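You operate a simulated robot arm through the tools that you are given. There is no shell and no other tool.

You are at the controls of a simulated two-armed robot. One attempt, no reset.

JOB
Warm the milk on MAX and fill the white mug to its line.
Fine: cream jug on the hot tray till the lamp is green; white and red button dark after; jug back on the hot tray. Set down upright: cream jug.

It is judged by the outcome, as a careful person would: the job done as asked, and still so three seconds after it is handed in. It fails if anything else is knocked over, pushed out of place, dropped, spilled or broken.

ROBOT AND FRAMES
Two 7-joint arms with two-finger parallel grippers on one trunk that stands fixed in place. Base frame: the origin is at the foot of the trunk, x ahead of it, y to its left, z up. Readings come in m, degrees, newtons and seconds.
The left shoulder is at [0.071, 0.156, 1.13], the right one opposite. Each reaches about 1.231 m from its shoulder. Payload 3.91 kg a hand.
The tool frame of a hand sits at the grasp point between the pads (the TCP): z along the fingers, y along the line on which they close. The tips reach 0.03 m beyond it. The gripper opens to 0.11 m. The fingers are 0.02 m wide and 0.01 m thick; the gripper's body (0.048 by 0.112 m) begins 0.055 m behind the TCP.
Orientation is that of the tool frame in the base frame, as [roll, pitch, yaw] about the fixed x, y, z axes, in that order (R = Rz(yaw) Ry(pitch) Rx(roll)). With the fingers straight down and closing along the base's y, the tool's x points along the base's -x, its y along +y and its z along -z.

CONTROLS
- The arms move only by the tool arm_command. It takes "left_commands", "right_commands" or both (then of equal length, played together; a hand with none holds still); each is a list that holds one entry, the list of rows, each a list of 7 numbers: the shift along the tool's x, y, z in m, then the turn, a rotation vector about the tool's x, y, z in degrees, then the closure, from 0 (fully open) to 1 (shut). In form: [[[x, y, z, wx, wy, wz, grip], ...]]. A call has 1 to 20 rows; each row is the pose to reach, as a shift and turn from the pose commanded when the call began, along the tool's axes at that moment. A row lasts 0.2 s, in which the tool goes at most 0.05 m and 8.6 degrees; a call with a longer step from one row to the next is refused whole, and so is a gripper value outside its range. A pose out of reach is approached as far as the arm can. The call stops where the force on the tool passes 40 N (or 10 N more than at its start, if that is more) or the arm is blocked; 0.2 s more then pass. Each finger travels about 0.108 m/s and halts on what it meets, pressing with about 26 N; the grip force reading is that of the motor and also rises with nothing between the fingers. The clock runs only during rows and for 0.2 s after the last one: add rows that repeat a pose to give the fingers time. The reply holds the time, the measured pose of the TCP, the force on the tool along the base axes, the opening and the grip force, in the units named above and with some noise, with the torque about the TCP (base axes, N m) and any sound that the robot's microphone picked up.
- Cameras (640 x 400 px; columns grow to the right, rows downward): "scene" is now at [0.1181, 0.0648, 1.3952]; the picture's right is [0.68, -0.73, -0.00], its down [-0.15, -0.14, -0.98] and it looks along [0.72, 0.67, -0.20] (base axes); focal length 331 px, centre (320, 200). "left" rides on the left gripper at [0.072, -0.017, -0.103] in its tool frame; the picture's right is [0.23, 0.97, 0.00], its down [-0.76, 0.18, -0.62] and it looks along [-0.61, 0.14, 0.78] (tool axes); focal length 222 px, centre (320, 200). "right" rides on the right gripper at [0.072, 0.017, -0.103] in its tool frame; the picture's right is [-0.23, 0.97, 0.00], its down [-0.76, -0.18, -0.62] and it looks along [-0.61, -0.14, 0.78] (tool axes); focal length 222 px, centre (320, 200). There is no depth. A picture from a camera that has moved, and an enlarged one, comes with that camera's place and axes in the base frame and with its lens.
- grab_frame(camera): a new picture of that camera. The clock stands still meanwhile.
- raise_lower(by): slides the trunk up (or, below 0, down) by that many m; the arms and the scene camera ride with it, the base frame stays. It gives what a move gives, with no picture.
- aim_head(pan, tilt): turns the head with the scene camera to pan (to the left, within 86 degrees either way) and tilt (down, from -29 to 69), counted from straight ahead of the robot. It gives what a move gives.
- enlarge(camera, box): a new picture of the part [left, top, right, bottom] of that camera's present view, enlarged. The clock stands still meanwhile.
- hand_in(): hands the job in; it is judged then, once.

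Nothing tells you positions but the pictures and the camera data. Unless the task says otherwise, let go and move clear before handing in.

The tools are called after "Call:" as a command line: name --argument value ..., lists and objects as JSON in quotes. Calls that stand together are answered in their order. arm_command: Moves the arms, as the interface text tells. Its arguments: {"type":"object","properties":{"left_commands":{"type":"array","items":{"type":"array","items":{"type":"array","items":{"type":"number"}}}},"right_commands":{"type":"array","items":{"type":"array","items":{"type":"array","items":{"type":"number"}}}}},"required":[]} The other tools are called the same way: raise_lower (by) moves the trunk up or down; aim_head (pan, tilt) turns the head that bears the scene camera; grab_frame (camera) takes a picture; enlarge (camera, box) takes an enlarged picture of a part of a camera's view; hand_in () hands the job in.

At the start:

```text
t: 0.0
left_tcp_pos: [0.4799, 0.6899, 1.3424]
left_orientation: [-180.0, 0.0, 180.0]
left_ft_force: [1.1, 0.1, 0.0]
left_torque: [0.02, -0.01, -0.01]
left_grip_width: 0.1102
left_finger_force: 0.1
right_tcp_pos: [0.5349, 0.0842, 1.2893]
right_orientation: [180.0, 0.0, 179.9]
right_ft_force: [0.7, -0.9, 0.0]
right_torque: [0.0, 0.01, 0.0]
right_grip_width: 0.11
right_finger_force: 0.0
trunk travel left (down, up): [-0.575, 0.365]
head pan, tilt (commanded): [43.0, 11.5]
```

scene: 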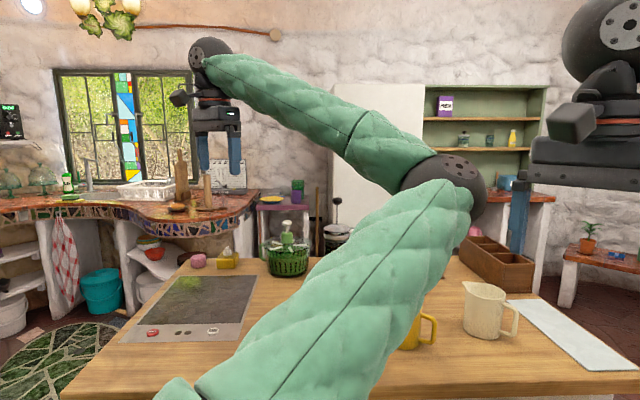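
right: 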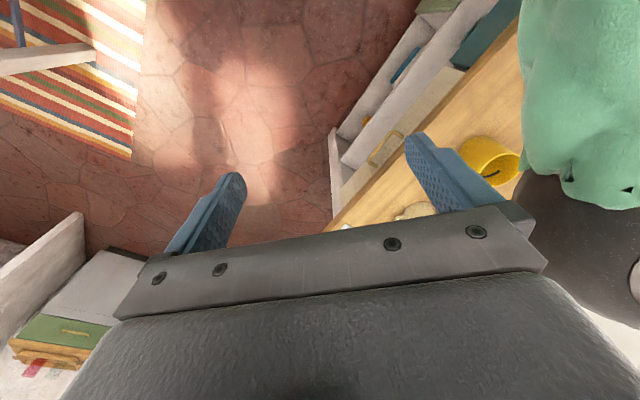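
left: 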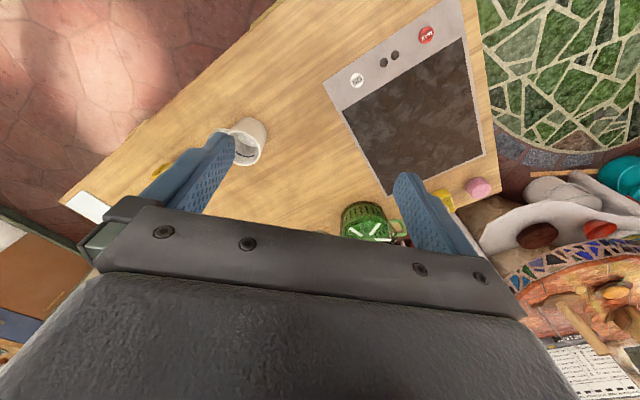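

I see a wooden table with a hot tray (dark plate with a red "MAX" button and a white "ON" button), a cream jug, a yellow mug, and a white mug hidden behind the left arm. I'll look closer before moving.

Call:
enlarge --camera "left" --box '[320, 0, 520, 200]'

Call:
enlarge --camera "scene" --box '[380, 230, 640, 400]'

Call:
enlarge --camera "left" --box '[60, 90, 320, 250]'

Call:
enlarge --camera "scene" --box '[60, 230, 320, 400]'

```text
2.00 times, centred on (420, 100) of left
camera zoom: at [0.4077, 0.673, 1.4455], right [-0.23, 0.97, 0.0], down [0.76, 0.18, 0.62], along [0.61, 0.14, -0.78], focal length 444 px, centre (120, 400)
```

zoom: 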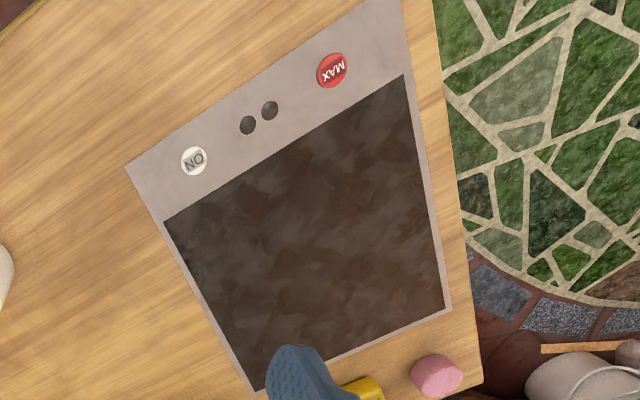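

```text
2.35 times, centred on (510, 315) of scene
camera zoom: at [0.1181, 0.0648, 1.3952], right [0.68, -0.73, 0.0], down [-0.15, -0.14, -0.98], along [0.72, 0.67, -0.2], focal length 778 px, centre (-127, -71)
```

zoom: 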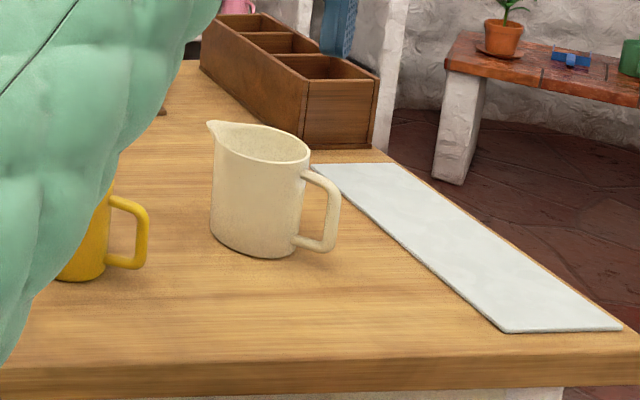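

```text
2.46 times, centred on (190, 170) of left
camera zoom: at [0.4077, 0.673, 1.4455], right [-0.23, 0.97, 0.0], down [0.76, 0.18, 0.62], along [0.61, 0.14, -0.78], focal length 547 px, centre (640, 274)
```

zoom: 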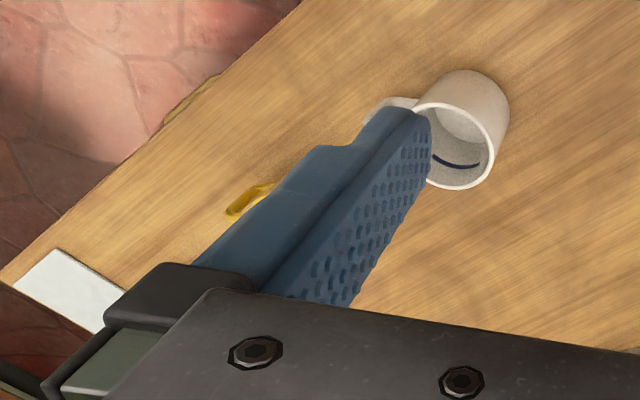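

```text
2.35 times, centred on (190, 315) of scene
camera zoom: at [0.1181, 0.0648, 1.3952], right [0.68, -0.73, 0.0], down [-0.15, -0.14, -0.98], along [0.72, 0.67, -0.2], focal length 778 px, centre (626, -71)
```

zoom: 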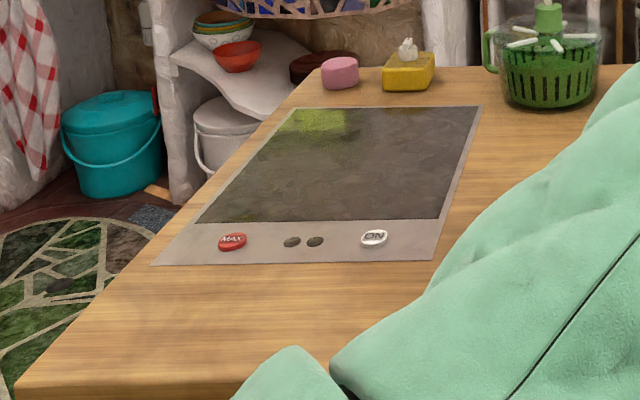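

The table top is at z≈0.90. The MAX button is near [0.38, 0.88], ON near [0.485, 0.774], the jug near [0.95, 0.28], and the white mug near [0.65, 0.565]. I'll swing the right arm clear and turn the left hand about its own axis so its camera ends up on top for a side approach.

Call:
arm_command --left_commands '[[[0, 0, 0, 0, 0, 8, 0], [0, 0, 0, 0, 0, 16, 0], [0, 0, 0, 0, 0, 24, 0], [0, 0, 0, 0, 0, 32, 0], [0, 0, 0, 0, 0, 40, 0], [0, 0, 0, 0, 0, 48, 0], [0, 0, 0, 0, 0, 56, 0], [0, 0, 0, 0, 0, 64, 0], [0, 0, 0, 0, 0, 72, 0], [0, 0, 0, 0, 0, 80, 0], [0, 0, 0, 0, 0, 88, 0], [0, 0, 0, 0, 0, 96, 0], [0, 0, 0, 0, 0, 104, 0], [0, 0, 0, 0, 0, 112, 0], [0, 0, 0, 0, 0, 120, 0], [0, 0, 0, 0, 0, 128, 0], [0, 0, 0, 0, 0, 136, 0]]]' --right_commands '[[[0, -0.03, 0, 0, 0, 0, 0], [0, -0.06, 0, 0, 0, 0, 0], [0, -0.09, 0, 0, 0, 0, 0], [0, -0.12, 0, 0, 0, 0, 0], [0, -0.15, 0, 0, 0, 0, 0], [0, -0.18, 0, 0, 0, 0, 0], [0, -0.21, 0, 0, 0, 0, 0], [0, -0.24, 0, 0, 0, 0, 0], [0, -0.27, 0, 0, 0, 0, 0], [0, -0.3, 0, 0, 0, 0, 0], [0, -0.33, 0, 0, 0, 0, 0], [0, -0.36, 0, 0, 0, 0, 0], [0, -0.38, 0, 0, 0, 0, 0], [0, -0.4, 0, 0, 0, 0, 0], [0, -0.4, 0, 0, 0, 0, 0], [0, -0.4, 0, 0, 0, 0, 0], [0, -0.4, 0, 0, 0, 0, 0]]]'

```text
t: 3.6
left_tcp_pos: [0.4809, 0.6908, 1.3428]
left_orientation: [-179.9, 0.0, 43.9]
left_ft_force: [0.5, -1.2, 0.5]
left_torque: [-0.04, -0.04, 0.01]
left_grip_width: 0.11
left_finger_force: 0.1
right_tcp_pos: [0.536, -0.3165, 1.2889]
right_orientation: [-180.0, 0.2, -180.0]
right_ft_force: [0.1, -0.6, -0.1]
right_torque: [0.02, -0.02, -0.01]
right_grip_width: 0.1099
right_finger_force: 0.0
trunk travel left (down, up): [-0.575, 0.365]
head pan, tilt (commanded): [43.0, 11.5]
```

The left hand turned freely. Now I pitch it up toward a forward-and-down approach and move it toward the jug, staying high, to see the jug up close.

Call:
arm_command --left_commands '[[[-0.012, 0.03, 0.005, 0, 4, 0, 0], [-0.024, 0.06, 0.01, 0, 8, 0, 0], [-0.036, 0.09, 0.015, 0, 12, 0, 0], [-0.048, 0.12, 0.02, 0, 16, 0, 0], [-0.06, 0.15, 0.025, 0, 20, 0, 0], [-0.072, 0.18, 0.03, 0, 24, 0, 0], [-0.084, 0.21, 0.035, 0, 28, 0, 0], [-0.096, 0.24, 0.04, 0, 32, 0, 0], [-0.108, 0.27, 0.045, 0, 36, 0, 0], [-0.12, 0.3, 0.05, 0, 40, 0, 0], [-0.132, 0.33, 0.055, 0, 44, 0, 0], [-0.144, 0.36, 0.06, 0, 48, 0, 0], [-0.156, 0.39, 0.065, 0, 52, 0, 0], [-0.168, 0.42, 0.07, 0, 56, 0, 0], [-0.18, 0.45, 0.075, 0, 60, 0, 0], [-0.18, 0.48, 0.08, 0, 60, 0, 0], [-0.18, 0.51, 0.08, 0, 60, 0, 0], [-0.18, 0.54, 0.08, 0, 60, 0, 0], [-0.18, 0.56, 0.08, 0, 60, 0, 0]]]'

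Call:
grab_frame --camera "scene"

Call:
grab_frame --camera "left"

```text
t: 7.6
left_tcp_pos: [0.7387, 0.1657, 1.2672]
left_orientation: [179.6, -60.5, 44.8]
left_ft_force: [0.0, -0.2, 0.1]
left_torque: [0.02, 0.01, 0.01]
left_grip_width: 0.1099
left_finger_force: 0.1
left hand out of reach, approached as far as the arm can: row 8, 9, 10, 11, 12
right_tcp_pos: [0.5361, -0.3156, 1.2889]
right_orientation: [179.9, 0.1, 180.0]
right_ft_force: [-0.3, 0.2, 0.7]
right_torque: [-0.05, -0.02, 0.01]
right_grip_width: 0.1099
right_finger_force: 0.1
trunk travel left (down, up): [-0.575, 0.365]
head pan, tilt (commanded): [43.0, 11.5]
```

```text
taken
camera scene: at [0.1181, 0.064, 1.3953], right [0.68, -0.73, 0.0], down [-0.15, -0.14, -0.98], along [0.72, 0.67, -0.2], focal length 331 px, centre (320, 200)
```

scene: 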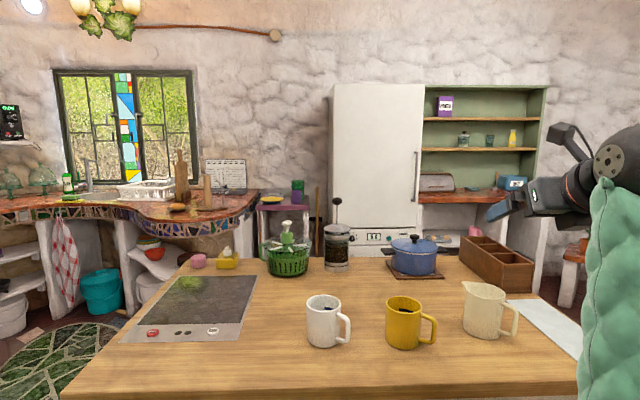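

```text
taken
camera left: at [0.6889, 0.1394, 1.3815], right [0.76, -0.62, 0.2], down [-0.53, -0.77, -0.36], along [0.37, 0.16, -0.91], focal length 222 px, centre (320, 200)
```

left: 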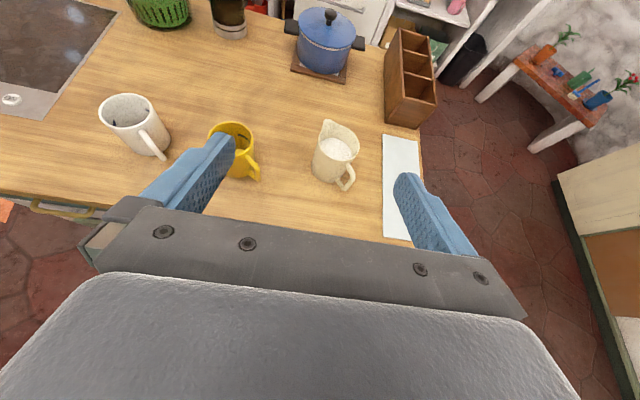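

Now the whole table is visible: tray at left, white mug, yellow mug, then the cream jug with milk in it at right, with a glass pad, wooden crate, pot and French press behind. I'll zoom in to measure the jug and the mug.

Call:
enlarge --camera "scene" --box '[440, 265, 540, 355]'

Call:
enlarge --camera "left" --box '[290, 100, 390, 200]'

Call:
enlarge --camera "scene" --box '[290, 280, 370, 360]'

Call:
enlarge --camera "left" --box '[80, 70, 190, 170]'

Call:
enlarge --camera "scene" --box '[120, 260, 270, 350]'

```text
4.44 times, centred on (490, 310) of scene
camera zoom: at [0.1181, 0.064, 1.3953], right [0.68, -0.73, 0.0], down [-0.15, -0.14, -0.98], along [0.72, 0.67, -0.2], focal length 1470 px, centre (-436, -289)
```

zoom: 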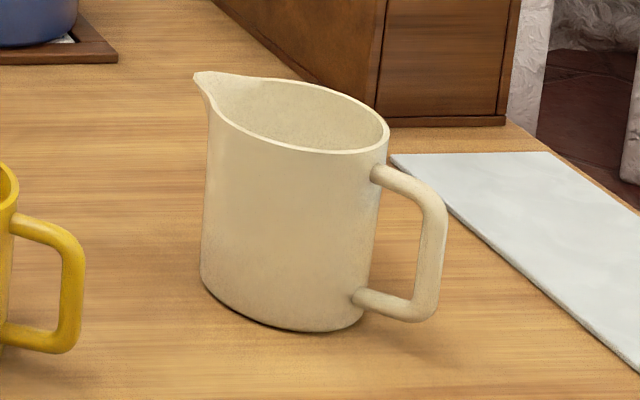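

```text
4.00 times, centred on (340, 150) of left
camera zoom: at [0.6889, 0.1394, 1.3815], right [0.76, -0.62, 0.2], down [-0.53, -0.77, -0.36], along [0.37, 0.16, -0.91], focal length 888 px, centre (240, 400)
```

zoom: 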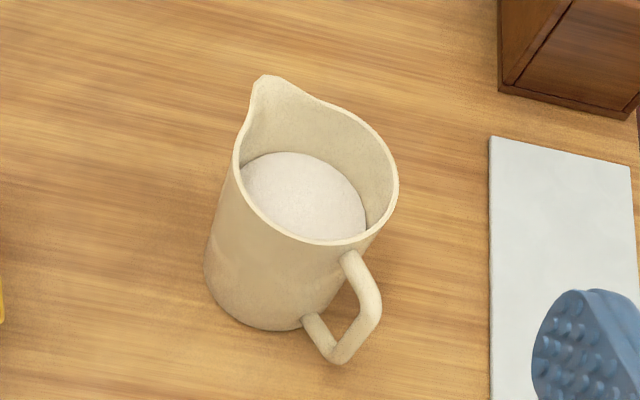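

```text
5.00 times, centred on (330, 320) of scene
camera zoom: at [0.1181, 0.064, 1.3953], right [0.68, -0.73, 0.0], down [-0.15, -0.14, -0.98], along [0.72, 0.67, -0.2], focal length 1654 px, centre (270, -400)
```

zoom: 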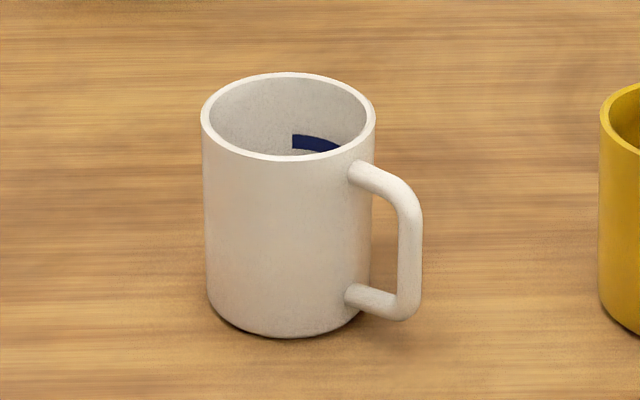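

```text
4.00 times, centred on (135, 120) of left
camera zoom: at [0.6889, 0.1394, 1.3815], right [0.76, -0.62, 0.2], down [-0.53, -0.77, -0.36], along [0.37, 0.16, -0.91], focal length 888 px, centre (1060, 520)
```

zoom: 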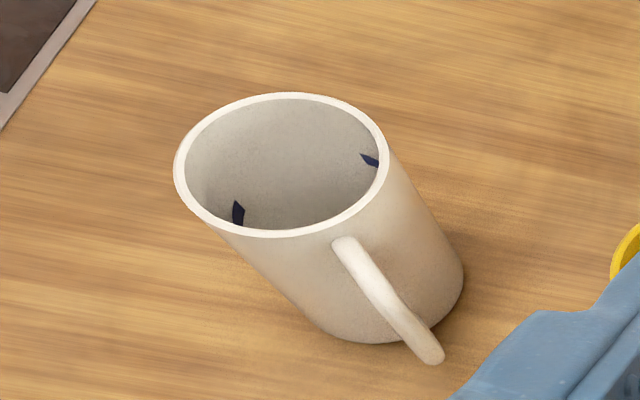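

```text
4.27 times, centred on (195, 305) of scene
camera zoom: at [0.1181, 0.064, 1.3953], right [0.68, -0.73, 0.0], down [-0.15, -0.14, -0.98], along [0.72, 0.67, -0.2], focal length 1411 px, centre (853, -248)
```

zoom: 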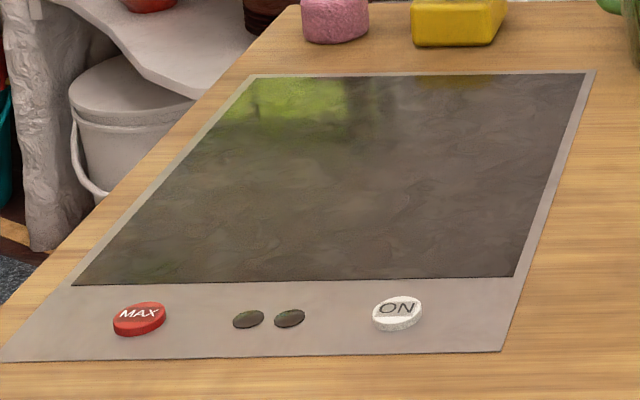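

The jug is centred near [0.957, 0.281] with its rim at z≈1.01. The spout points to azimuth ≈80° and the handle away from it, and it holds about 6 cm of milk. I'll grasp it from above across the body, with the fingers clear of handle and spout, so I hover over it first.

Call:
arm_command --left_commands '[[[0.004, 0.0072, 0.0248, 1.86, -5.85, -3.18, 0], [0.008, 0.0144, 0.0496, 3.71, -11.7, -6.37, 0], [0.012, 0.0216, 0.0744, 5.57, -17.56, -9.55, 0], [0.016, 0.0288, 0.0992, 7.42, -23.41, -12.73, 0], [0.02, 0.036, 0.124, 9.28, -29.26, -15.92, 0], [0.024, 0.0432, 0.1487, 11.14, -35.11, -19.1, 0], [0.028, 0.0504, 0.1735, 12.99, -40.96, -22.28, 0], [0.032, 0.0576, 0.1983, 14.85, -46.82, -25.46, 0], [0.036, 0.0648, 0.2231, 16.7, -52.67, -28.65, 0], [0.0404, 0.072, 0.2479, 18.56, -58.52, -31.83, 0], [0.0404, 0.072, 0.2479, 18.56, -58.52, -31.83, 0], [0.0404, 0.072, 0.2479, 18.56, -58.52, -31.83, 0]]]'

Call:
grab_frame --camera "left"

Call:
grab_frame --camera "scene"

```text
t: 10.2
left_tcp_pos: [0.9754, 0.2853, 1.174]
left_orientation: [-179.7, 0.5, 79.2]
left_ft_force: [-0.2, 0.2, -0.4]
left_torque: [0.0, 0.01, 0.02]
left_grip_width: 0.1098
left_finger_force: 0.2
left hand out of reach, approached as far as the arm can: row 3, 4, 5, 6, 7, 8, 9, 10, 11, 12
right_tcp_pos: [0.5365, -0.3156, 1.2889]
right_orientation: [-180.0, 0.0, -180.0]
right_ft_force: [0.3, 0.2, 0.0]
right_torque: [-0.02, -0.01, 0.0]
right_grip_width: 0.1099
right_finger_force: 0.1
trunk travel left (down, up): [-0.575, 0.365]
head pan, tilt (commanded): [43.0, 11.5]
```

```text
taken
camera left: at [0.9735, 0.359, 1.2767], right [1.0, 0.04, -0.01], down [0.04, -0.78, 0.63], along [0.02, -0.63, -0.78], focal length 222 px, centre (320, 200)
```

left: 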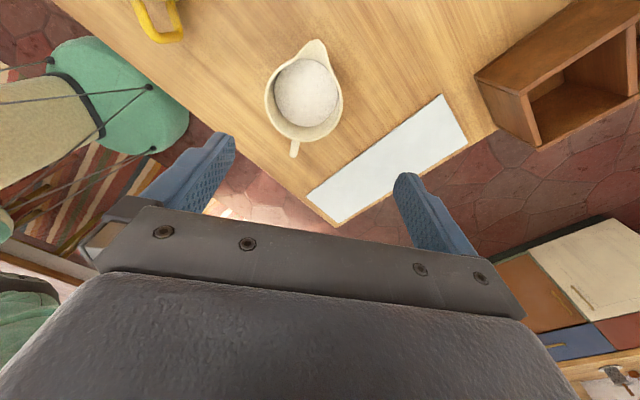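

```text
taken
camera scene: at [0.1181, 0.0645, 1.3953], right [0.68, -0.73, 0.0], down [-0.15, -0.14, -0.98], along [0.72, 0.67, -0.2], focal length 331 px, centre (320, 200)
```

scene: 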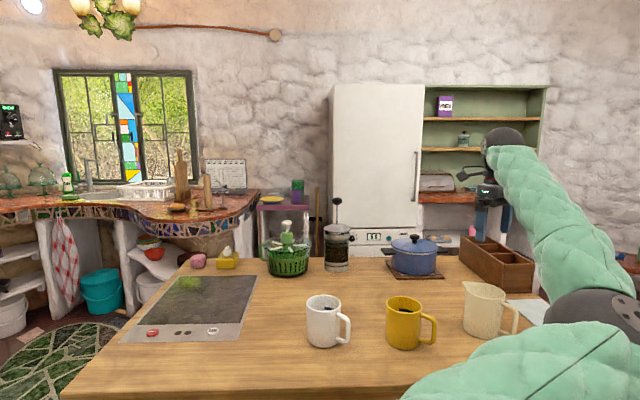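

The hand is roughly over the jug, but the arm reports a limit with the wrist raised so high. I'll raise the trunk so the forearm slopes downward to the work and the head camera sees more into the vessels.

Call:
raise_lower --by 0.2

Call:
arm_command --left_commands '[[[0, 0, 0.04, 0, 0, 0, 0], [0, 0, 0.08, 0, 0, 0, 0], [0, 0, 0.12, 0, 0, 0, 0], [0, 0, 0.16, 0, 0, 0, 0], [0, 0, 0.2, 0, 0, 0, 0], [0, 0, 0.2, 0, 0, 0, 0], [0, 0, 0.2, 0, 0, 0, 0]]]'

Call:
grab_frame --camera "left"

Call:
grab_frame --camera "scene"

```text
t: 12.4
left_tcp_pos: [0.9761, 0.2844, 1.3744]
left_orientation: [-179.7, 0.4, 79.2]
left_ft_force: [-0.4, -0.3, 0.5]
left_torque: [0.04, -0.03, -0.01]
left_grip_width: 0.1099
left_finger_force: 0.1
right_tcp_pos: [0.5363, -0.3164, 1.4896]
right_orientation: [180.0, -0.1, -180.0]
right_ft_force: [0.6, -0.5, -0.3]
right_torque: [0.0, 0.0, 0.02]
right_grip_width: 0.1098
right_finger_force: 0.1
trunk travel left (down, up): [-0.775, 0.165]
head pan, tilt (commanded): [43.0, 11.5]
```

```text
t: 14.0
left_tcp_pos: [0.9743, 0.2841, 1.172]
left_orientation: [-179.7, 0.4, 79.2]
left_ft_force: [-0.7, -0.4, 0.6]
left_torque: [0.03, -0.01, -0.01]
left_grip_width: 0.1099
left_finger_force: 0.1
right_tcp_pos: [0.5372, -0.3165, 1.4879]
right_orientation: [-180.0, 0.0, 179.9]
right_ft_force: [-0.4, -0.1, -0.7]
right_torque: [0.02, 0.01, 0.0]
right_grip_width: 0.1103
right_finger_force: 0.1
trunk travel left (down, up): [-0.775, 0.165]
head pan, tilt (commanded): [43.0, 11.5]
```

```text
taken
camera left: at [0.9724, 0.3576, 1.276], right [1.0, 0.04, -0.01], down [0.04, -0.78, 0.63], along [0.02, -0.63, -0.78], focal length 222 px, centre (320, 200)
```

left: 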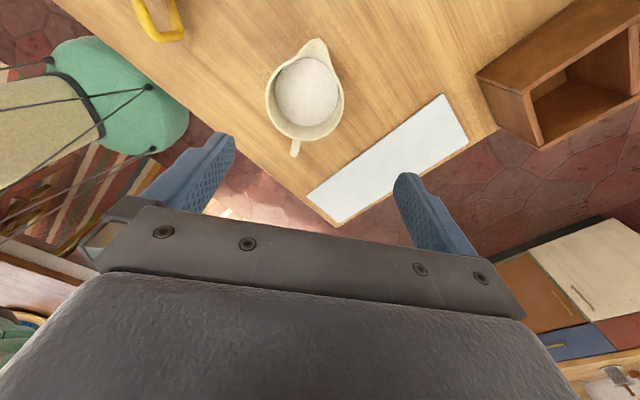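

```text
taken
camera scene: at [0.1185, 0.0643, 1.5952], right [0.68, -0.73, 0.0], down [-0.15, -0.14, -0.98], along [0.72, 0.67, -0.2], focal length 331 px, centre (320, 200)
```

scene: 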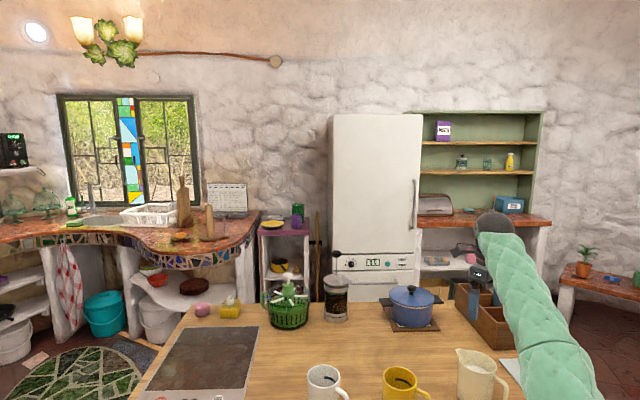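

No limit reported now. Next I zoom on the jug in the hand camera to centre on it, and tilt the head down for a better view of the table.

Call:
enlarge --camera "left" --box '[245, 25, 365, 175]'

Call:
aim_head --pan 38 --tilt 32

Call:
grab_frame --camera "scene"

```text
2.67 times, centred on (305, 100) of left
camera zoom: at [0.9724, 0.3576, 1.276], right [1.0, 0.04, -0.01], down [0.04, -0.78, 0.63], along [0.02, -0.63, -0.78], focal length 592 px, centre (360, 467)
```

zoom: 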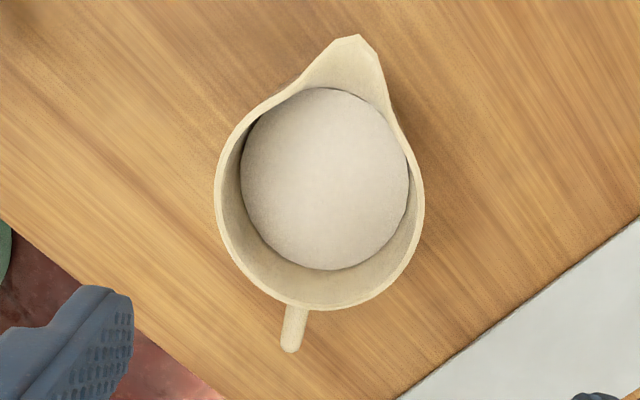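

```text
t: 14.8
left_tcp_pos: [0.9738, 0.2834, 1.1733]
left_orientation: [-179.8, 0.4, 79.2]
left_ft_force: [0.4, -0.1, 0.3]
left_torque: [0.0, -0.02, -0.01]
left_grip_width: 0.1099
left_finger_force: 0.0
right_tcp_pos: [0.5367, -0.3157, 1.4886]
right_orientation: [179.9, 0.1, 180.0]
right_ft_force: [-0.3, 0.9, -0.6]
right_torque: [0.03, -0.02, 0.03]
right_grip_width: 0.1101
right_finger_force: 0.1
trunk travel left (down, up): [-0.775, 0.165]
head pan, tilt (commanded): [38.0, 32.0]
```

```text
taken
camera scene: at [0.1206, 0.0559, 1.5622], right [0.62, -0.79, 0.0], down [-0.42, -0.33, -0.85], along [0.67, 0.52, -0.53], focal length 331 px, centre (320, 200)
```

scene: 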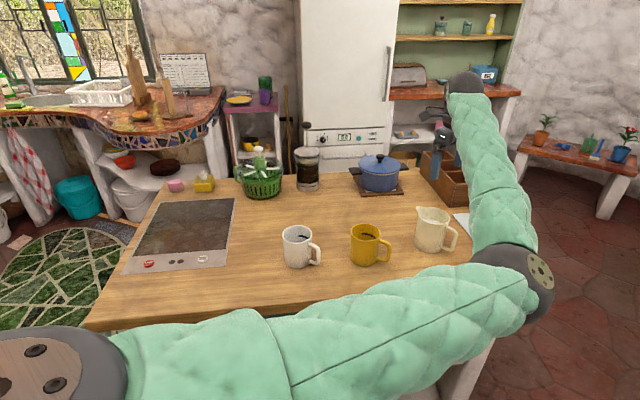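

Refined: the jug axis is at about [0.956, 0.284], rim diameter 9 cm, spout azimuth ≈78°. I shift over it, lower part way, and check the alignment before straddling the body.

Call:
arm_command --left_commands '[[[-0.0017, -0.009, 0.02, 0, 0, 0, 0], [-0.0034, -0.0177, 0.05, 0, 0, 0.8, 0], [-0.0034, -0.0177, 0.08, 0, 0, 1.5, 0], [-0.0034, -0.0177, 0.095, 0, 0, 1.5, 0], [-0.0034, -0.0177, 0.095, 0, 0, 1.5, 0]]]'

Call:
grab_frame --camera "left"

Call:
enlarge --camera "scene" --box '[360, 60, 500, 270]'

```text
t: 16.0
left_tcp_pos: [0.9558, 0.2819, 1.0797]
left_orientation: [-179.7, 0.5, 77.7]
left_ft_force: [1.0, -0.4, 0.2]
left_torque: [-0.03, 0.0, 0.0]
left_grip_width: 0.1102
left_finger_force: 0.2
right_tcp_pos: [0.5366, -0.3161, 1.4885]
right_orientation: [-180.0, 0.0, 180.0]
right_ft_force: [0.1, -0.1, -0.4]
right_torque: [0.0, 0.03, -0.05]
right_grip_width: 0.11
right_finger_force: 0.0
trunk travel left (down, up): [-0.775, 0.165]
head pan, tilt (commanded): [38.0, 32.0]
```

```text
taken
camera left: at [0.9555, 0.3571, 1.1818], right [1.0, 0.02, -0.01], down [0.02, -0.78, 0.63], along [0.0, -0.63, -0.78], focal length 222 px, centre (320, 200)
```

left: 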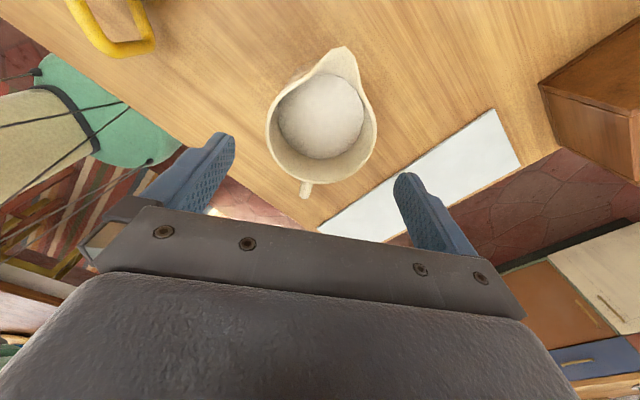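

```text
1.90 times, centred on (430, 165) of scene
camera zoom: at [0.1205, 0.0558, 1.5622], right [0.62, -0.79, 0.0], down [-0.42, -0.33, -0.85], along [0.67, 0.52, -0.53], focal length 630 px, centre (110, 267)
```

zoom: 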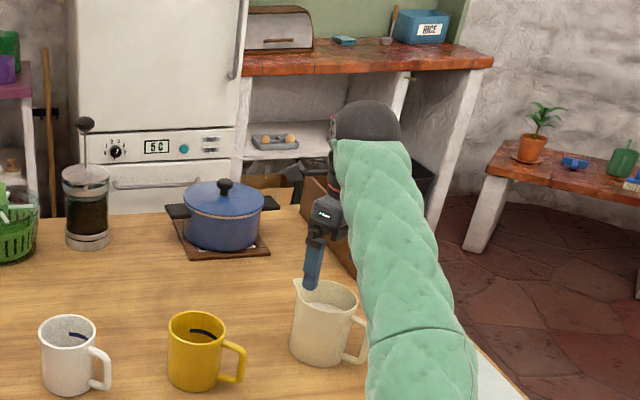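

The jug is centred between the fingers to within a couple of mm. I lower the hand around it.

Call:
arm_command --left_commands '[[[0, 0, 0.02, 0, 0, 0, 0], [0, 0, 0.04, 0, 0, 0, 0], [0, 0, 0.06, 0, 0, 0, 0], [0, 0, 0.08, 0, 0, 0, 0], [0, 0, 0.095, 0, 0, 0, 0], [0, 0, 0.105, 0, 0, 0, 0], [0, 0, 0.105, 0, 0, 0, 0]]]'

Call:
grab_frame --camera "left"

Call:
enlarge --camera "scene" --box '[380, 130, 500, 260]'

```text
t: 17.6
left_tcp_pos: [0.9545, 0.2819, 0.9736]
left_orientation: [-179.7, 0.3, 77.7]
left_ft_force: [0.5, 0.4, 0.3]
left_torque: [0.01, -0.02, -0.01]
left_grip_width: 0.1099
left_finger_force: 0.1
right_tcp_pos: [0.5372, -0.3155, 1.4889]
right_orientation: [179.9, 0.0, 180.0]
right_ft_force: [0.5, 0.0, -0.6]
right_torque: [-0.02, -0.01, 0.0]
right_grip_width: 0.1099
right_finger_force: 0.0
trunk travel left (down, up): [-0.775, 0.165]
head pan, tilt (commanded): [38.0, 32.0]
```

```text
taken
camera left: at [0.9546, 0.3567, 1.0771], right [1.0, 0.02, -0.01], down [0.02, -0.78, 0.63], along [0.0, -0.63, -0.78], focal length 222 px, centre (320, 200)
```

left: 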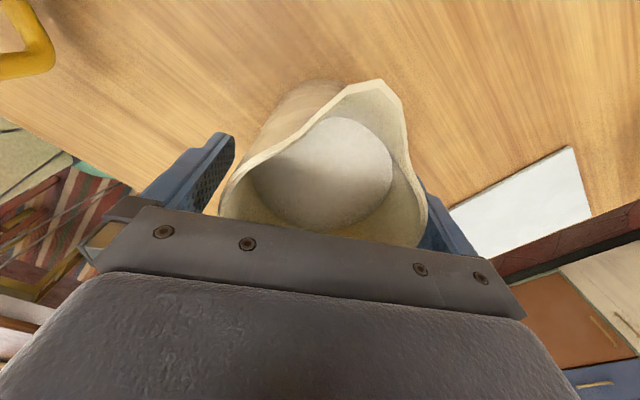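

```text
3.08 times, centred on (440, 195) of scene
camera zoom: at [0.1206, 0.0558, 1.5622], right [0.62, -0.79, 0.0], down [-0.42, -0.33, -0.85], along [0.67, 0.52, -0.53], focal length 1018 px, centre (-49, 215)
```

zoom: 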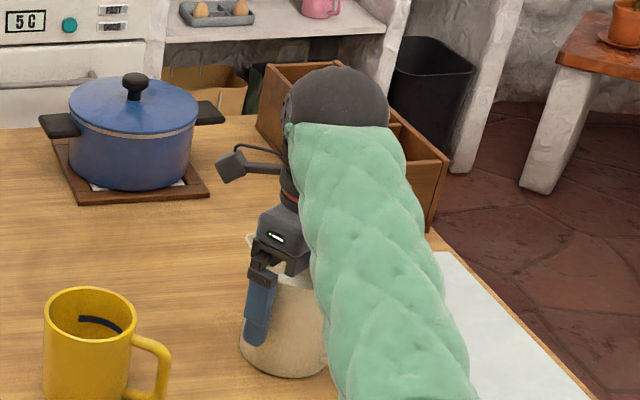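

The fingers straddle the body with the palm just clear of the rim. I close the grip and then lift slightly to check the hold.

Call:
arm_command --left_commands '[[[0, 0, 0, 0, 0, 0, 0.3], [0, 0, 0, 0, 0, 0, 0.6], [0, 0, 0, 0, 0, 0, 1], [0, 0, 0, 0, 0, 0, 1], [0, 0, 0, 0, 0, 0, 1]]]'

Call:
arm_command --left_commands '[[[0, 0, -0.01, 0, 0, 0, 1], [0, 0, -0.02, 0, 0, 0, 1], [0, 0, -0.03, 0, 0, 0, 1], [0, 0, -0.03, 0, 0, 0, 1]]]'

Call:
grab_frame --camera "left"

Call:
enlarge --camera "scene" --box '[380, 130, 500, 260]'

```text
t: 18.8
left_tcp_pos: [0.9545, 0.2834, 0.9761]
left_orientation: [-179.6, 0.4, 77.7]
left_ft_force: [0.9, -0.9, 0.6]
left_torque: [0.07, 0.17, 0.0]
left_grip_width: 0.0933
left_finger_force: 26.2
right_tcp_pos: [0.5382, -0.3166, 1.4884]
right_orientation: [-180.0, 0.1, 180.0]
right_ft_force: [0.2, -0.1, 0.1]
right_torque: [0.01, 0.03, -0.01]
right_grip_width: 0.1102
right_finger_force: 0.1
trunk travel left (down, up): [-0.775, 0.165]
head pan, tilt (commanded): [38.0, 32.0]
```

```text
t: 19.8
left_tcp_pos: [0.9559, 0.2831, 1.0039]
left_orientation: [-179.7, 0.4, 77.9]
left_ft_force: [0.9, -0.1, -5.5]
left_torque: [0.02, -0.03, -0.01]
left_grip_width: 0.0932
left_finger_force: 25.7
right_tcp_pos: [0.5366, -0.3159, 1.4874]
right_orientation: [-180.0, -0.1, 179.9]
right_ft_force: [0.2, 0.5, -0.3]
right_torque: [0.0, -0.01, -0.03]
right_grip_width: 0.1097
right_finger_force: 0.1
trunk travel left (down, up): [-0.775, 0.165]
head pan, tilt (commanded): [38.0, 32.0]
```

```text
taken
camera left: at [0.9558, 0.357, 1.1068], right [1.0, 0.02, -0.01], down [0.02, -0.78, 0.63], along [0.0, -0.63, -0.78], focal length 222 px, centre (320, 200)
```

left: 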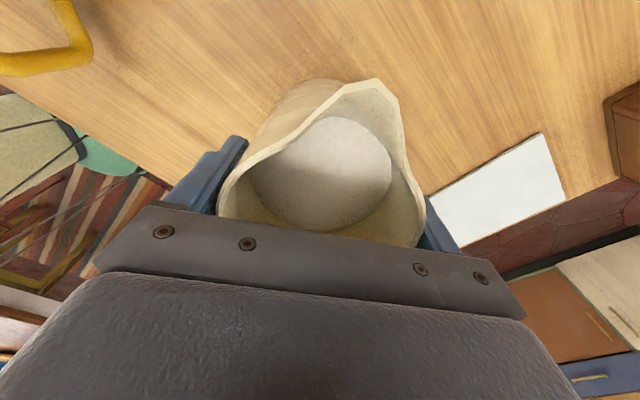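

```text
3.08 times, centred on (440, 195) of scene
camera zoom: at [0.1213, 0.056, 1.5621], right [0.62, -0.79, 0.0], down [-0.42, -0.33, -0.85], along [0.67, 0.52, -0.53], focal length 1018 px, centre (-49, 215)
```

zoom: 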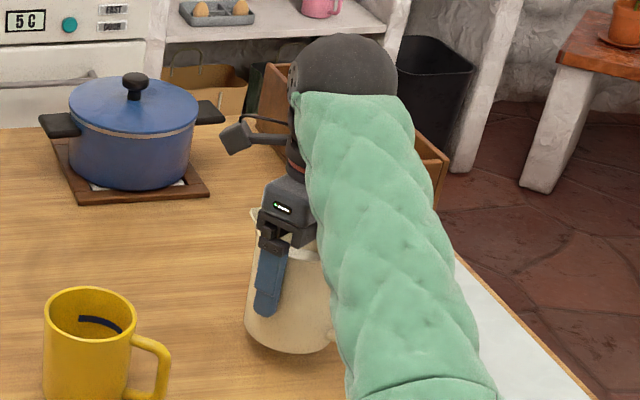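

The jug lifts cleanly (about 0.56 kg, held level). I raise it well above the mugs and carry it over to the hot tray, turning it gradually.

Call:
arm_command --left_commands '[[[0, 0, -0.015, 0, 0, 0, 1], [0, 0, -0.04, 0, 0, 0, 1], [0, 0, -0.07, 0, 0, 0, 1], [0, 0, -0.1, 0, 0, 0, 1], [0, 0, -0.13, 0, 0, 0, 1], [0, 0, -0.155, 0, 0, 0, 1], [0, 0, -0.17, 0, 0, 0, 1], [0, 0, -0.17, 0, 0, 0, 1]]]'

Call:
arm_command --left_commands '[[[0.009, -0.008, 0, 0, 0, -1, 1], [0.026, -0.024, 0, 0, 0, -3, 1], [0.051, -0.046, 0, 0, 0, -5.5, 1], [0.08, -0.072, 0, 0, 0, -8, 1], [0.11, -0.099, 0, 0, 0, -10.5, 1], [0.14, -0.126, 0, 0, 0, -13, 1], [0.17, -0.153, 0, 0, 0, -15.5, 1], [0.2, -0.18, 0, 0, 0, -18, 1], [0.23, -0.207, 0, 0, 0, -20.5, 1], [0.26, -0.234, 0, 0, 0, -23, 1], [0.29, -0.261, 0, 0, 0, -25.5, 1], [0.315, -0.283, 0, 0, 0, -27.5, 1], [0.33, -0.297, 0, 0, 0, -29, 1], [0.337, -0.303, 0, 0, 0, -29.5, 1], [0.337, -0.303, 0, 0, 0, -29.5, 1]]]'

Call:
grab_frame --camera "scene"

Call:
grab_frame --camera "left"

```text
t: 21.6
left_tcp_pos: [0.958, 0.2828, 1.1737]
left_orientation: [-179.6, 0.3, 77.7]
left_ft_force: [0.5, -0.2, -6.2]
left_torque: [0.06, -0.01, 0.03]
left_grip_width: 0.0932
left_finger_force: 26.1
right_tcp_pos: [0.5379, -0.3152, 1.489]
right_orientation: [-180.0, -0.2, 179.9]
right_ft_force: [0.7, 0.0, 0.3]
right_torque: [0.0, 0.04, 0.01]
right_grip_width: 0.1102
right_finger_force: 0.0
trunk travel left (down, up): [-0.775, 0.165]
head pan, tilt (commanded): [38.0, 32.0]
```

```text
t: 24.8
left_tcp_pos: [0.733, 0.6769, 1.173]
left_orientation: [-179.5, 0.1, 107.3]
left_ft_force: [0.4, 1.1, -5.4]
left_torque: [0.05, 0.04, -0.05]
left_grip_width: 0.0934
left_finger_force: 26.5
right_tcp_pos: [0.5379, -0.3152, 1.4888]
right_orientation: [180.0, -0.1, -179.9]
right_ft_force: [-0.3, 0.8, 0.4]
right_torque: [0.0, -0.01, 0.0]
right_grip_width: 0.11
right_finger_force: 0.0
trunk travel left (down, up): [-0.775, 0.165]
head pan, tilt (commanded): [38.0, 32.0]
```

```text
taken
camera scene: at [0.1212, 0.0563, 1.5621], right [0.62, -0.79, 0.0], down [-0.42, -0.33, -0.85], along [0.67, 0.52, -0.53], focal length 331 px, centre (320, 200)
```

scene: 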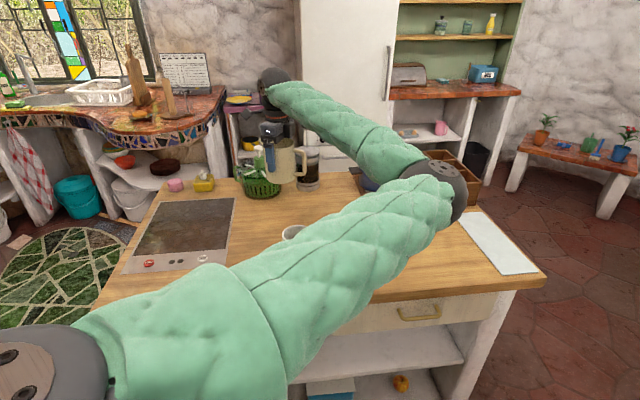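

```text
taken
camera left: at [0.6958, 0.742, 1.2758], right [0.86, 0.51, -0.01], down [0.4, -0.67, 0.62], along [0.31, -0.54, -0.78], focal length 222 px, centre (320, 200)
```

left: 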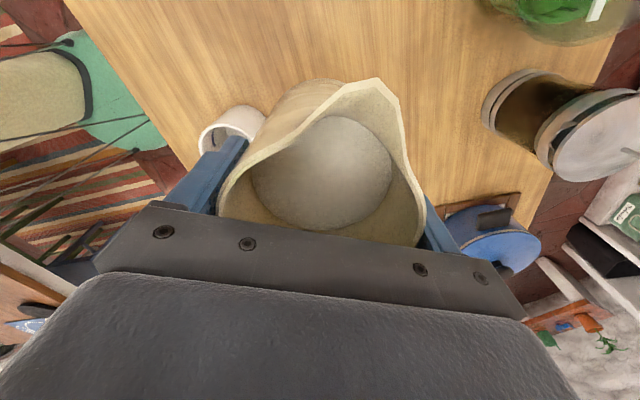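

Holding steady. I continue to a hover over the middle of the hot tray.

Call:
arm_command --left_commands '[[[0.01, -0.002, 0, 0, 0, -0.7, 1], [0.03, -0.007, 0, 0, 0, -2, 1], [0.058, -0.013, 0, 0, 0, -3.8, 1], [0.088, -0.02, 0, 0, 0, -5.7, 1], [0.118, -0.026, 0, 0, 0, -7.6, 1], [0.148, -0.033, 0, 0, 0, -9.5, 1], [0.178, -0.04, 0, 0, 0, -11.4, 1], [0.208, -0.046, 0, 0, 0, -13.3, 1], [0.238, -0.053, 0, 0, 0, -15.2, 1], [0.268, -0.06, 0, 0, 0, -17.1, 1], [0.295, -0.066, 0, 0, 0, -18.9, 1], [0.315, -0.07, 0, 0, 0, -20.2, 1], [0.3236, -0.072, 0, 0, 0, -20.7, 1], [0.3236, -0.072, 0, 0, 0, -20.7, 1], [0.3236, -0.072, 0, 0, 0, -20.7, 1]]]'

Call:
grab_frame --camera "scene"

Call:
grab_frame --camera "left"

```text
t: 28.0
left_tcp_pos: [0.5668, 0.9651, 1.1716]
left_orientation: [-179.5, 0.1, 128.0]
left_ft_force: [0.2, -0.5, -5.5]
left_torque: [0.03, 0.03, 0.03]
left_grip_width: 0.0928
left_finger_force: 25.7
right_tcp_pos: [0.5364, -0.3151, 1.4902]
right_orientation: [180.0, 0.0, -179.9]
right_ft_force: [0.5, -0.4, -0.3]
right_torque: [0.01, 0.02, 0.01]
right_grip_width: 0.11
right_finger_force: 0.1
trunk travel left (down, up): [-0.775, 0.165]
head pan, tilt (commanded): [38.0, 32.0]
```

```text
taken
camera scene: at [0.1209, 0.057, 1.5621], right [0.62, -0.79, 0.0], down [-0.42, -0.33, -0.85], along [0.67, 0.52, -0.53], focal length 331 px, centre (320, 200)
```

scene: 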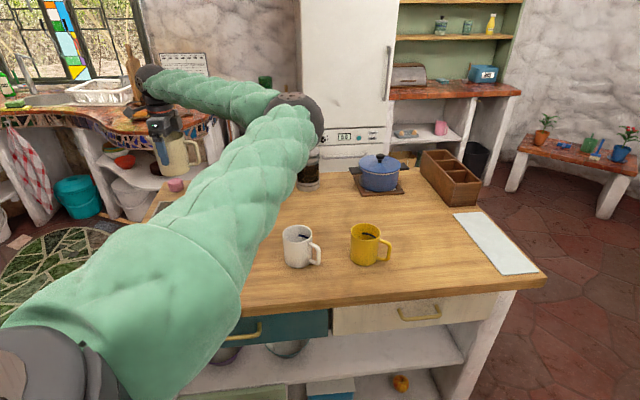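

```text
taken
camera left: at [0.5105, 1.012, 1.275], right [0.63, 0.78, -0.01], down [0.61, -0.49, 0.62], along [0.48, -0.4, -0.78], focal length 222 px, centre (320, 200)
```

left: 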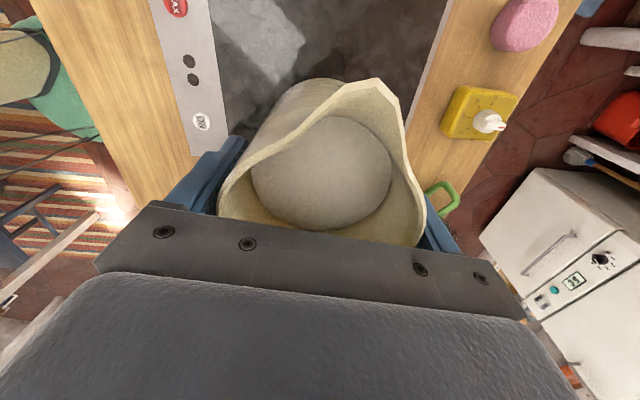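

The jug is over the plate. I lower to just above it, then creep down until the weight comes off.

Call:
arm_command --left_commands '[[[0, 0, 0.015, 0, 0, 0, 1], [0, 0, 0.04, 0, 0, 0, 1], [0, 0, 0.07, 0, 0, 0, 1], [0, 0, 0.1, 0, 0, 0, 1], [0, 0, 0.13, 0, 0, 0, 1], [0, 0, 0.155, 0, 0, 0, 1], [0, 0, 0.17, 0, 0, 0, 1], [0, 0, 0.175, 0, 0, 0, 1], [0, 0, 0.175, 0, 0, 0, 1]]]'

Call:
enlarge --camera "scene" --box '[100, 60, 240, 280]'

Call:
grab_frame --camera "left"

```text
t: 30.0
left_tcp_pos: [0.5661, 0.9637, 0.998]
left_orientation: [-179.6, -0.1, 128.0]
left_ft_force: [0.2, -0.8, -4.7]
left_torque: [0.0, 0.01, 0.01]
left_grip_width: 0.0933
left_finger_force: 26.6
right_tcp_pos: [0.5377, -0.3156, 1.4894]
right_orientation: [-180.0, 0.1, -180.0]
right_ft_force: [-0.3, -0.5, 0.1]
right_torque: [0.0, 0.02, -0.01]
right_grip_width: 0.11
right_finger_force: 0.0
trunk travel left (down, up): [-0.775, 0.165]
head pan, tilt (commanded): [38.0, 32.0]
```

```text
1.82 times, centred on (170, 170) of scene
camera zoom: at [0.121, 0.0568, 1.5621], right [0.62, -0.79, 0.0], down [-0.42, -0.33, -0.85], along [0.67, 0.52, -0.53], focal length 601 px, centre (593, 254)
```

zoom: 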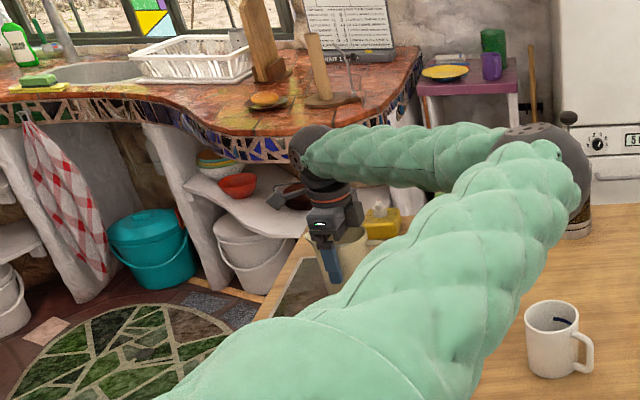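

```text
taken
camera left: at [0.509, 1.0106, 1.1001], right [0.63, 0.78, -0.01], down [0.61, -0.49, 0.62], along [0.48, -0.4, -0.78], focal length 222 px, centre (320, 200)
```

left: 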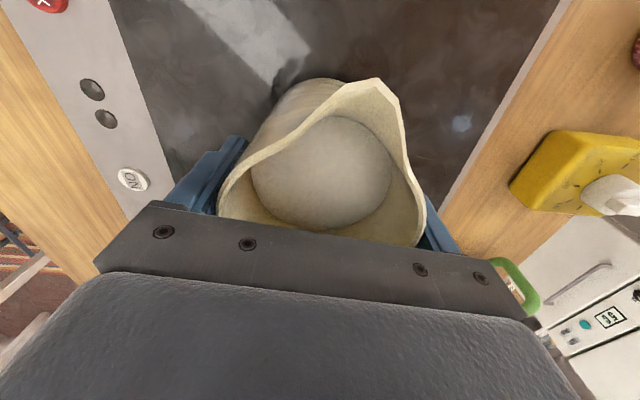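

Just above the plate now. I creep down in small steps, watching the vertical force.

Call:
arm_command --left_commands '[[[0, 0, 0.004, 0, 0, 0, 1], [0, 0, 0.008, 0, 0, 0, 1], [0, 0, 0.011, 0, 0, 0, 1], [0, 0, 0.011, 0, 0, 0, 1]]]'

Call:
arm_command --left_commands '[[[0, 0, 0.002, 0, 0, 0, 1], [0, 0, 0.004, 0, 0, 0, 1], [0, 0, 0.004, 0, 0, 0, 1]]]'

Call:
arm_command --left_commands '[[[0, 0, 0.002, 0, 0, 0, 1], [0, 0, 0.003, 0, 0, 0, 1], [0, 0, 0.003, 0, 0, 0, 1]]]'

```text
t: 31.0
left_tcp_pos: [0.5657, 0.9645, 0.986]
left_orientation: [-179.5, 0.1, 127.9]
left_ft_force: [-1.3, -0.3, -4.8]
left_torque: [0.04, 0.02, -0.01]
left_grip_width: 0.0932
left_finger_force: 26.1
right_tcp_pos: [0.5376, -0.3154, 1.4889]
right_orientation: [180.0, 0.0, 179.9]
right_ft_force: [0.9, 0.2, -0.6]
right_torque: [-0.04, 0.01, 0.02]
right_grip_width: 0.1099
right_finger_force: 0.1
trunk travel left (down, up): [-0.775, 0.165]
head pan, tilt (commanded): [38.0, 32.0]
```

```text
t: 31.8
left_tcp_pos: [0.5651, 0.9652, 0.9823]
left_orientation: [-179.5, 0.0, 127.9]
left_ft_force: [-0.1, -1.0, -4.9]
left_torque: [0.01, 0.01, 0.03]
left_grip_width: 0.0932
left_finger_force: 26.1
right_tcp_pos: [0.5379, -0.3175, 1.4882]
right_orientation: [-180.0, -0.1, 179.9]
right_ft_force: [0.3, 0.7, 0.4]
right_torque: [-0.04, 0.0, 0.04]
right_grip_width: 0.11
right_finger_force: 0.1
trunk travel left (down, up): [-0.775, 0.165]
head pan, tilt (commanded): [38.0, 32.0]
```

```text
t: 32.6
left_tcp_pos: [0.5663, 0.9638, 0.9784]
left_orientation: [-179.5, 0.1, 127.9]
left_ft_force: [0.5, -0.6, -5.0]
left_torque: [0.02, 0.03, 0.02]
left_grip_width: 0.0933
left_finger_force: 25.8
right_tcp_pos: [0.5366, -0.3145, 1.4901]
right_orientation: [180.0, -0.2, -180.0]
right_ft_force: [-0.6, -0.1, 0.7]
right_torque: [0.0, -0.04, 0.01]
right_grip_width: 0.1101
right_finger_force: 0.0
trunk travel left (down, up): [-0.775, 0.165]
head pan, tilt (commanded): [38.0, 32.0]
```

Call:
arm_command --left_commands '[[[0, 0, 0.0015, 0, 0, 0, 1], [0, 0, 0.002, 0, 0, 0, 1], [0, 0, 0.002, 0, 0, 0, 1]]]'

Call:
arm_command --left_commands '[[[0, 0, 0.001, 0, 0, 0, 1], [0, 0, 0.002, 0, 0, 0, 1], [0, 0, 0.002, 0, 0, 0, 1]]]'

```text
t: 33.4
left_tcp_pos: [0.5661, 0.9642, 0.9769]
left_orientation: [-179.5, 0.2, 127.9]
left_ft_force: [-0.5, 0.3, -5.4]
left_torque: [0.06, 0.03, 0.05]
left_grip_width: 0.0933
left_finger_force: 25.9
right_tcp_pos: [0.5375, -0.3147, 1.4898]
right_orientation: [-180.0, -0.1, -180.0]
right_ft_force: [-0.2, 0.3, -0.1]
right_torque: [-0.02, -0.02, -0.02]
right_grip_width: 0.1101
right_finger_force: 0.0
trunk travel left (down, up): [-0.775, 0.165]
head pan, tilt (commanded): [38.0, 32.0]
```

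```text
t: 34.2
left_tcp_pos: [0.5666, 0.963, 0.9748]
left_orientation: [-179.5, 0.0, 127.9]
left_ft_force: [0.7, -0.2, -5.4]
left_torque: [0.07, 0.05, 0.0]
left_grip_width: 0.093
left_finger_force: 25.8
right_tcp_pos: [0.537, -0.3163, 1.4891]
right_orientation: [179.9, 0.0, -180.0]
right_ft_force: [-0.4, 1.0, -0.5]
right_torque: [0.04, 0.0, 0.03]
right_grip_width: 0.1101
right_finger_force: 0.0
trunk travel left (down, up): [-0.775, 0.165]
head pan, tilt (commanded): [38.0, 32.0]
```

Call:
arm_command --left_commands '[[[0, 0, 0.001, 0, 0, 0, 1], [0, 0, 0.0015, 0, 0, 0, 1], [0, 0, 0.0015, 0, 0, 0, 1]]]'

Call:
arm_command --left_commands '[[[0, 0, 0.001, 0, 0, 0, 1], [0, 0, 0.0015, 0, 0, 0, 1], [0, 0, 0.0015, 0, 0, 0, 1]]]'

```text
t: 35.0
left_tcp_pos: [0.5649, 0.9632, 0.9732]
left_orientation: [-179.5, 0.0, 127.9]
left_ft_force: [3.2, 2.5, 4.7]
left_torque: [-0.06, -0.31, 0.14]
left_grip_width: 0.0931
left_finger_force: 25.9
right_tcp_pos: [0.5353, -0.3159, 1.4888]
right_orientation: [180.0, 0.1, -179.9]
right_ft_force: [-0.1, -0.5, 0.1]
right_torque: [0.01, 0.0, 0.04]
right_grip_width: 0.1098
right_finger_force: 0.1
trunk travel left (down, up): [-0.775, 0.165]
head pan, tilt (commanded): [38.0, 32.0]
```

```text
t: 35.8
left_tcp_pos: [0.5645, 0.9631, 0.9747]
left_orientation: [-179.5, 0.0, 127.9]
left_ft_force: [6.1, 9.2, 20.1]
left_torque: [-0.17, -0.32, 0.12]
left_grip_width: 0.0936
left_finger_force: 26.0
right_tcp_pos: [0.5352, -0.318, 1.4897]
right_orientation: [179.9, 0.0, 179.9]
right_ft_force: [0.0, 0.1, 0.3]
right_torque: [0.0, -0.02, 0.02]
right_grip_width: 0.1101
right_finger_force: 0.0
trunk travel left (down, up): [-0.775, 0.165]
head pan, tilt (commanded): [38.0, 32.0]
```

Contact: the jug now rests on the plate and I'm pressing slightly. I ease back 2 mm, then open the fingers and check.

Call:
arm_command --left_commands '[[[0, 0, -0.001, 0, 0, 0, 1], [0, 0, -0.0018, 0, 0, 0, 1], [0, 0, -0.0018, 0, 0, 0, 1]]]'

Call:
arm_command --left_commands '[[[0, 0, 0, 0, 0, 0, 0.1], [0, 0, 0, 0, 0, 0, 0.05], [0, 0, 0, 0, 0, 0, 0], [0, 0, 0, 0, 0, 0, 0]]]'

Call:
grab_frame --camera "left"

```text
t: 36.6
left_tcp_pos: [0.5648, 0.963, 0.9742]
left_orientation: [-179.5, 0.1, 128.0]
left_ft_force: [1.2, 3.2, 9.2]
left_torque: [-0.22, 0.0, 0.04]
left_grip_width: 0.0933
left_finger_force: 26.1
right_tcp_pos: [0.5376, -0.3163, 1.4895]
right_orientation: [-180.0, 0.0, 180.0]
right_ft_force: [-0.4, -0.2, -0.5]
right_torque: [0.0, -0.03, -0.01]
right_grip_width: 0.11
right_finger_force: 0.1
trunk travel left (down, up): [-0.775, 0.165]
head pan, tilt (commanded): [38.0, 32.0]
```

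```text
t: 37.6
left_tcp_pos: [0.5664, 0.9633, 0.9749]
left_orientation: [-179.5, 0.0, 127.9]
left_ft_force: [-0.3, -0.3, -0.1]
left_torque: [0.0, 0.03, -0.01]
left_grip_width: 0.1099
left_finger_force: 0.0
right_tcp_pos: [0.5369, -0.3158, 1.4889]
right_orientation: [180.0, 0.0, 180.0]
right_ft_force: [-0.5, 0.8, -0.8]
right_torque: [0.02, 0.0, 0.01]
right_grip_width: 0.11
right_finger_force: 0.1
trunk travel left (down, up): [-0.775, 0.165]
head pan, tilt (commanded): [38.0, 32.0]
```

```text
taken
camera left: at [0.5087, 1.0106, 1.0775], right [0.63, 0.78, -0.01], down [0.61, -0.49, 0.62], along [0.48, -0.4, -0.78], focal length 222 px, centre (320, 200)
```

left: 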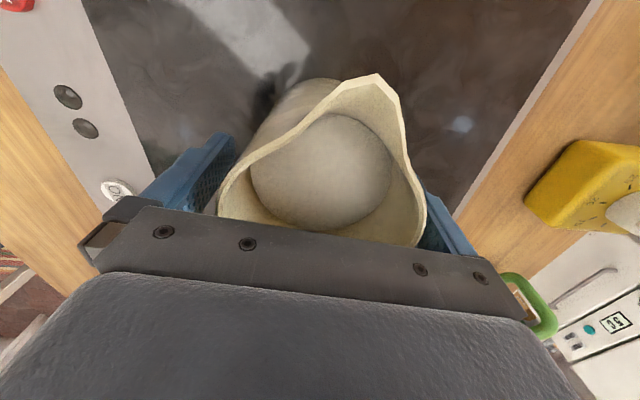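

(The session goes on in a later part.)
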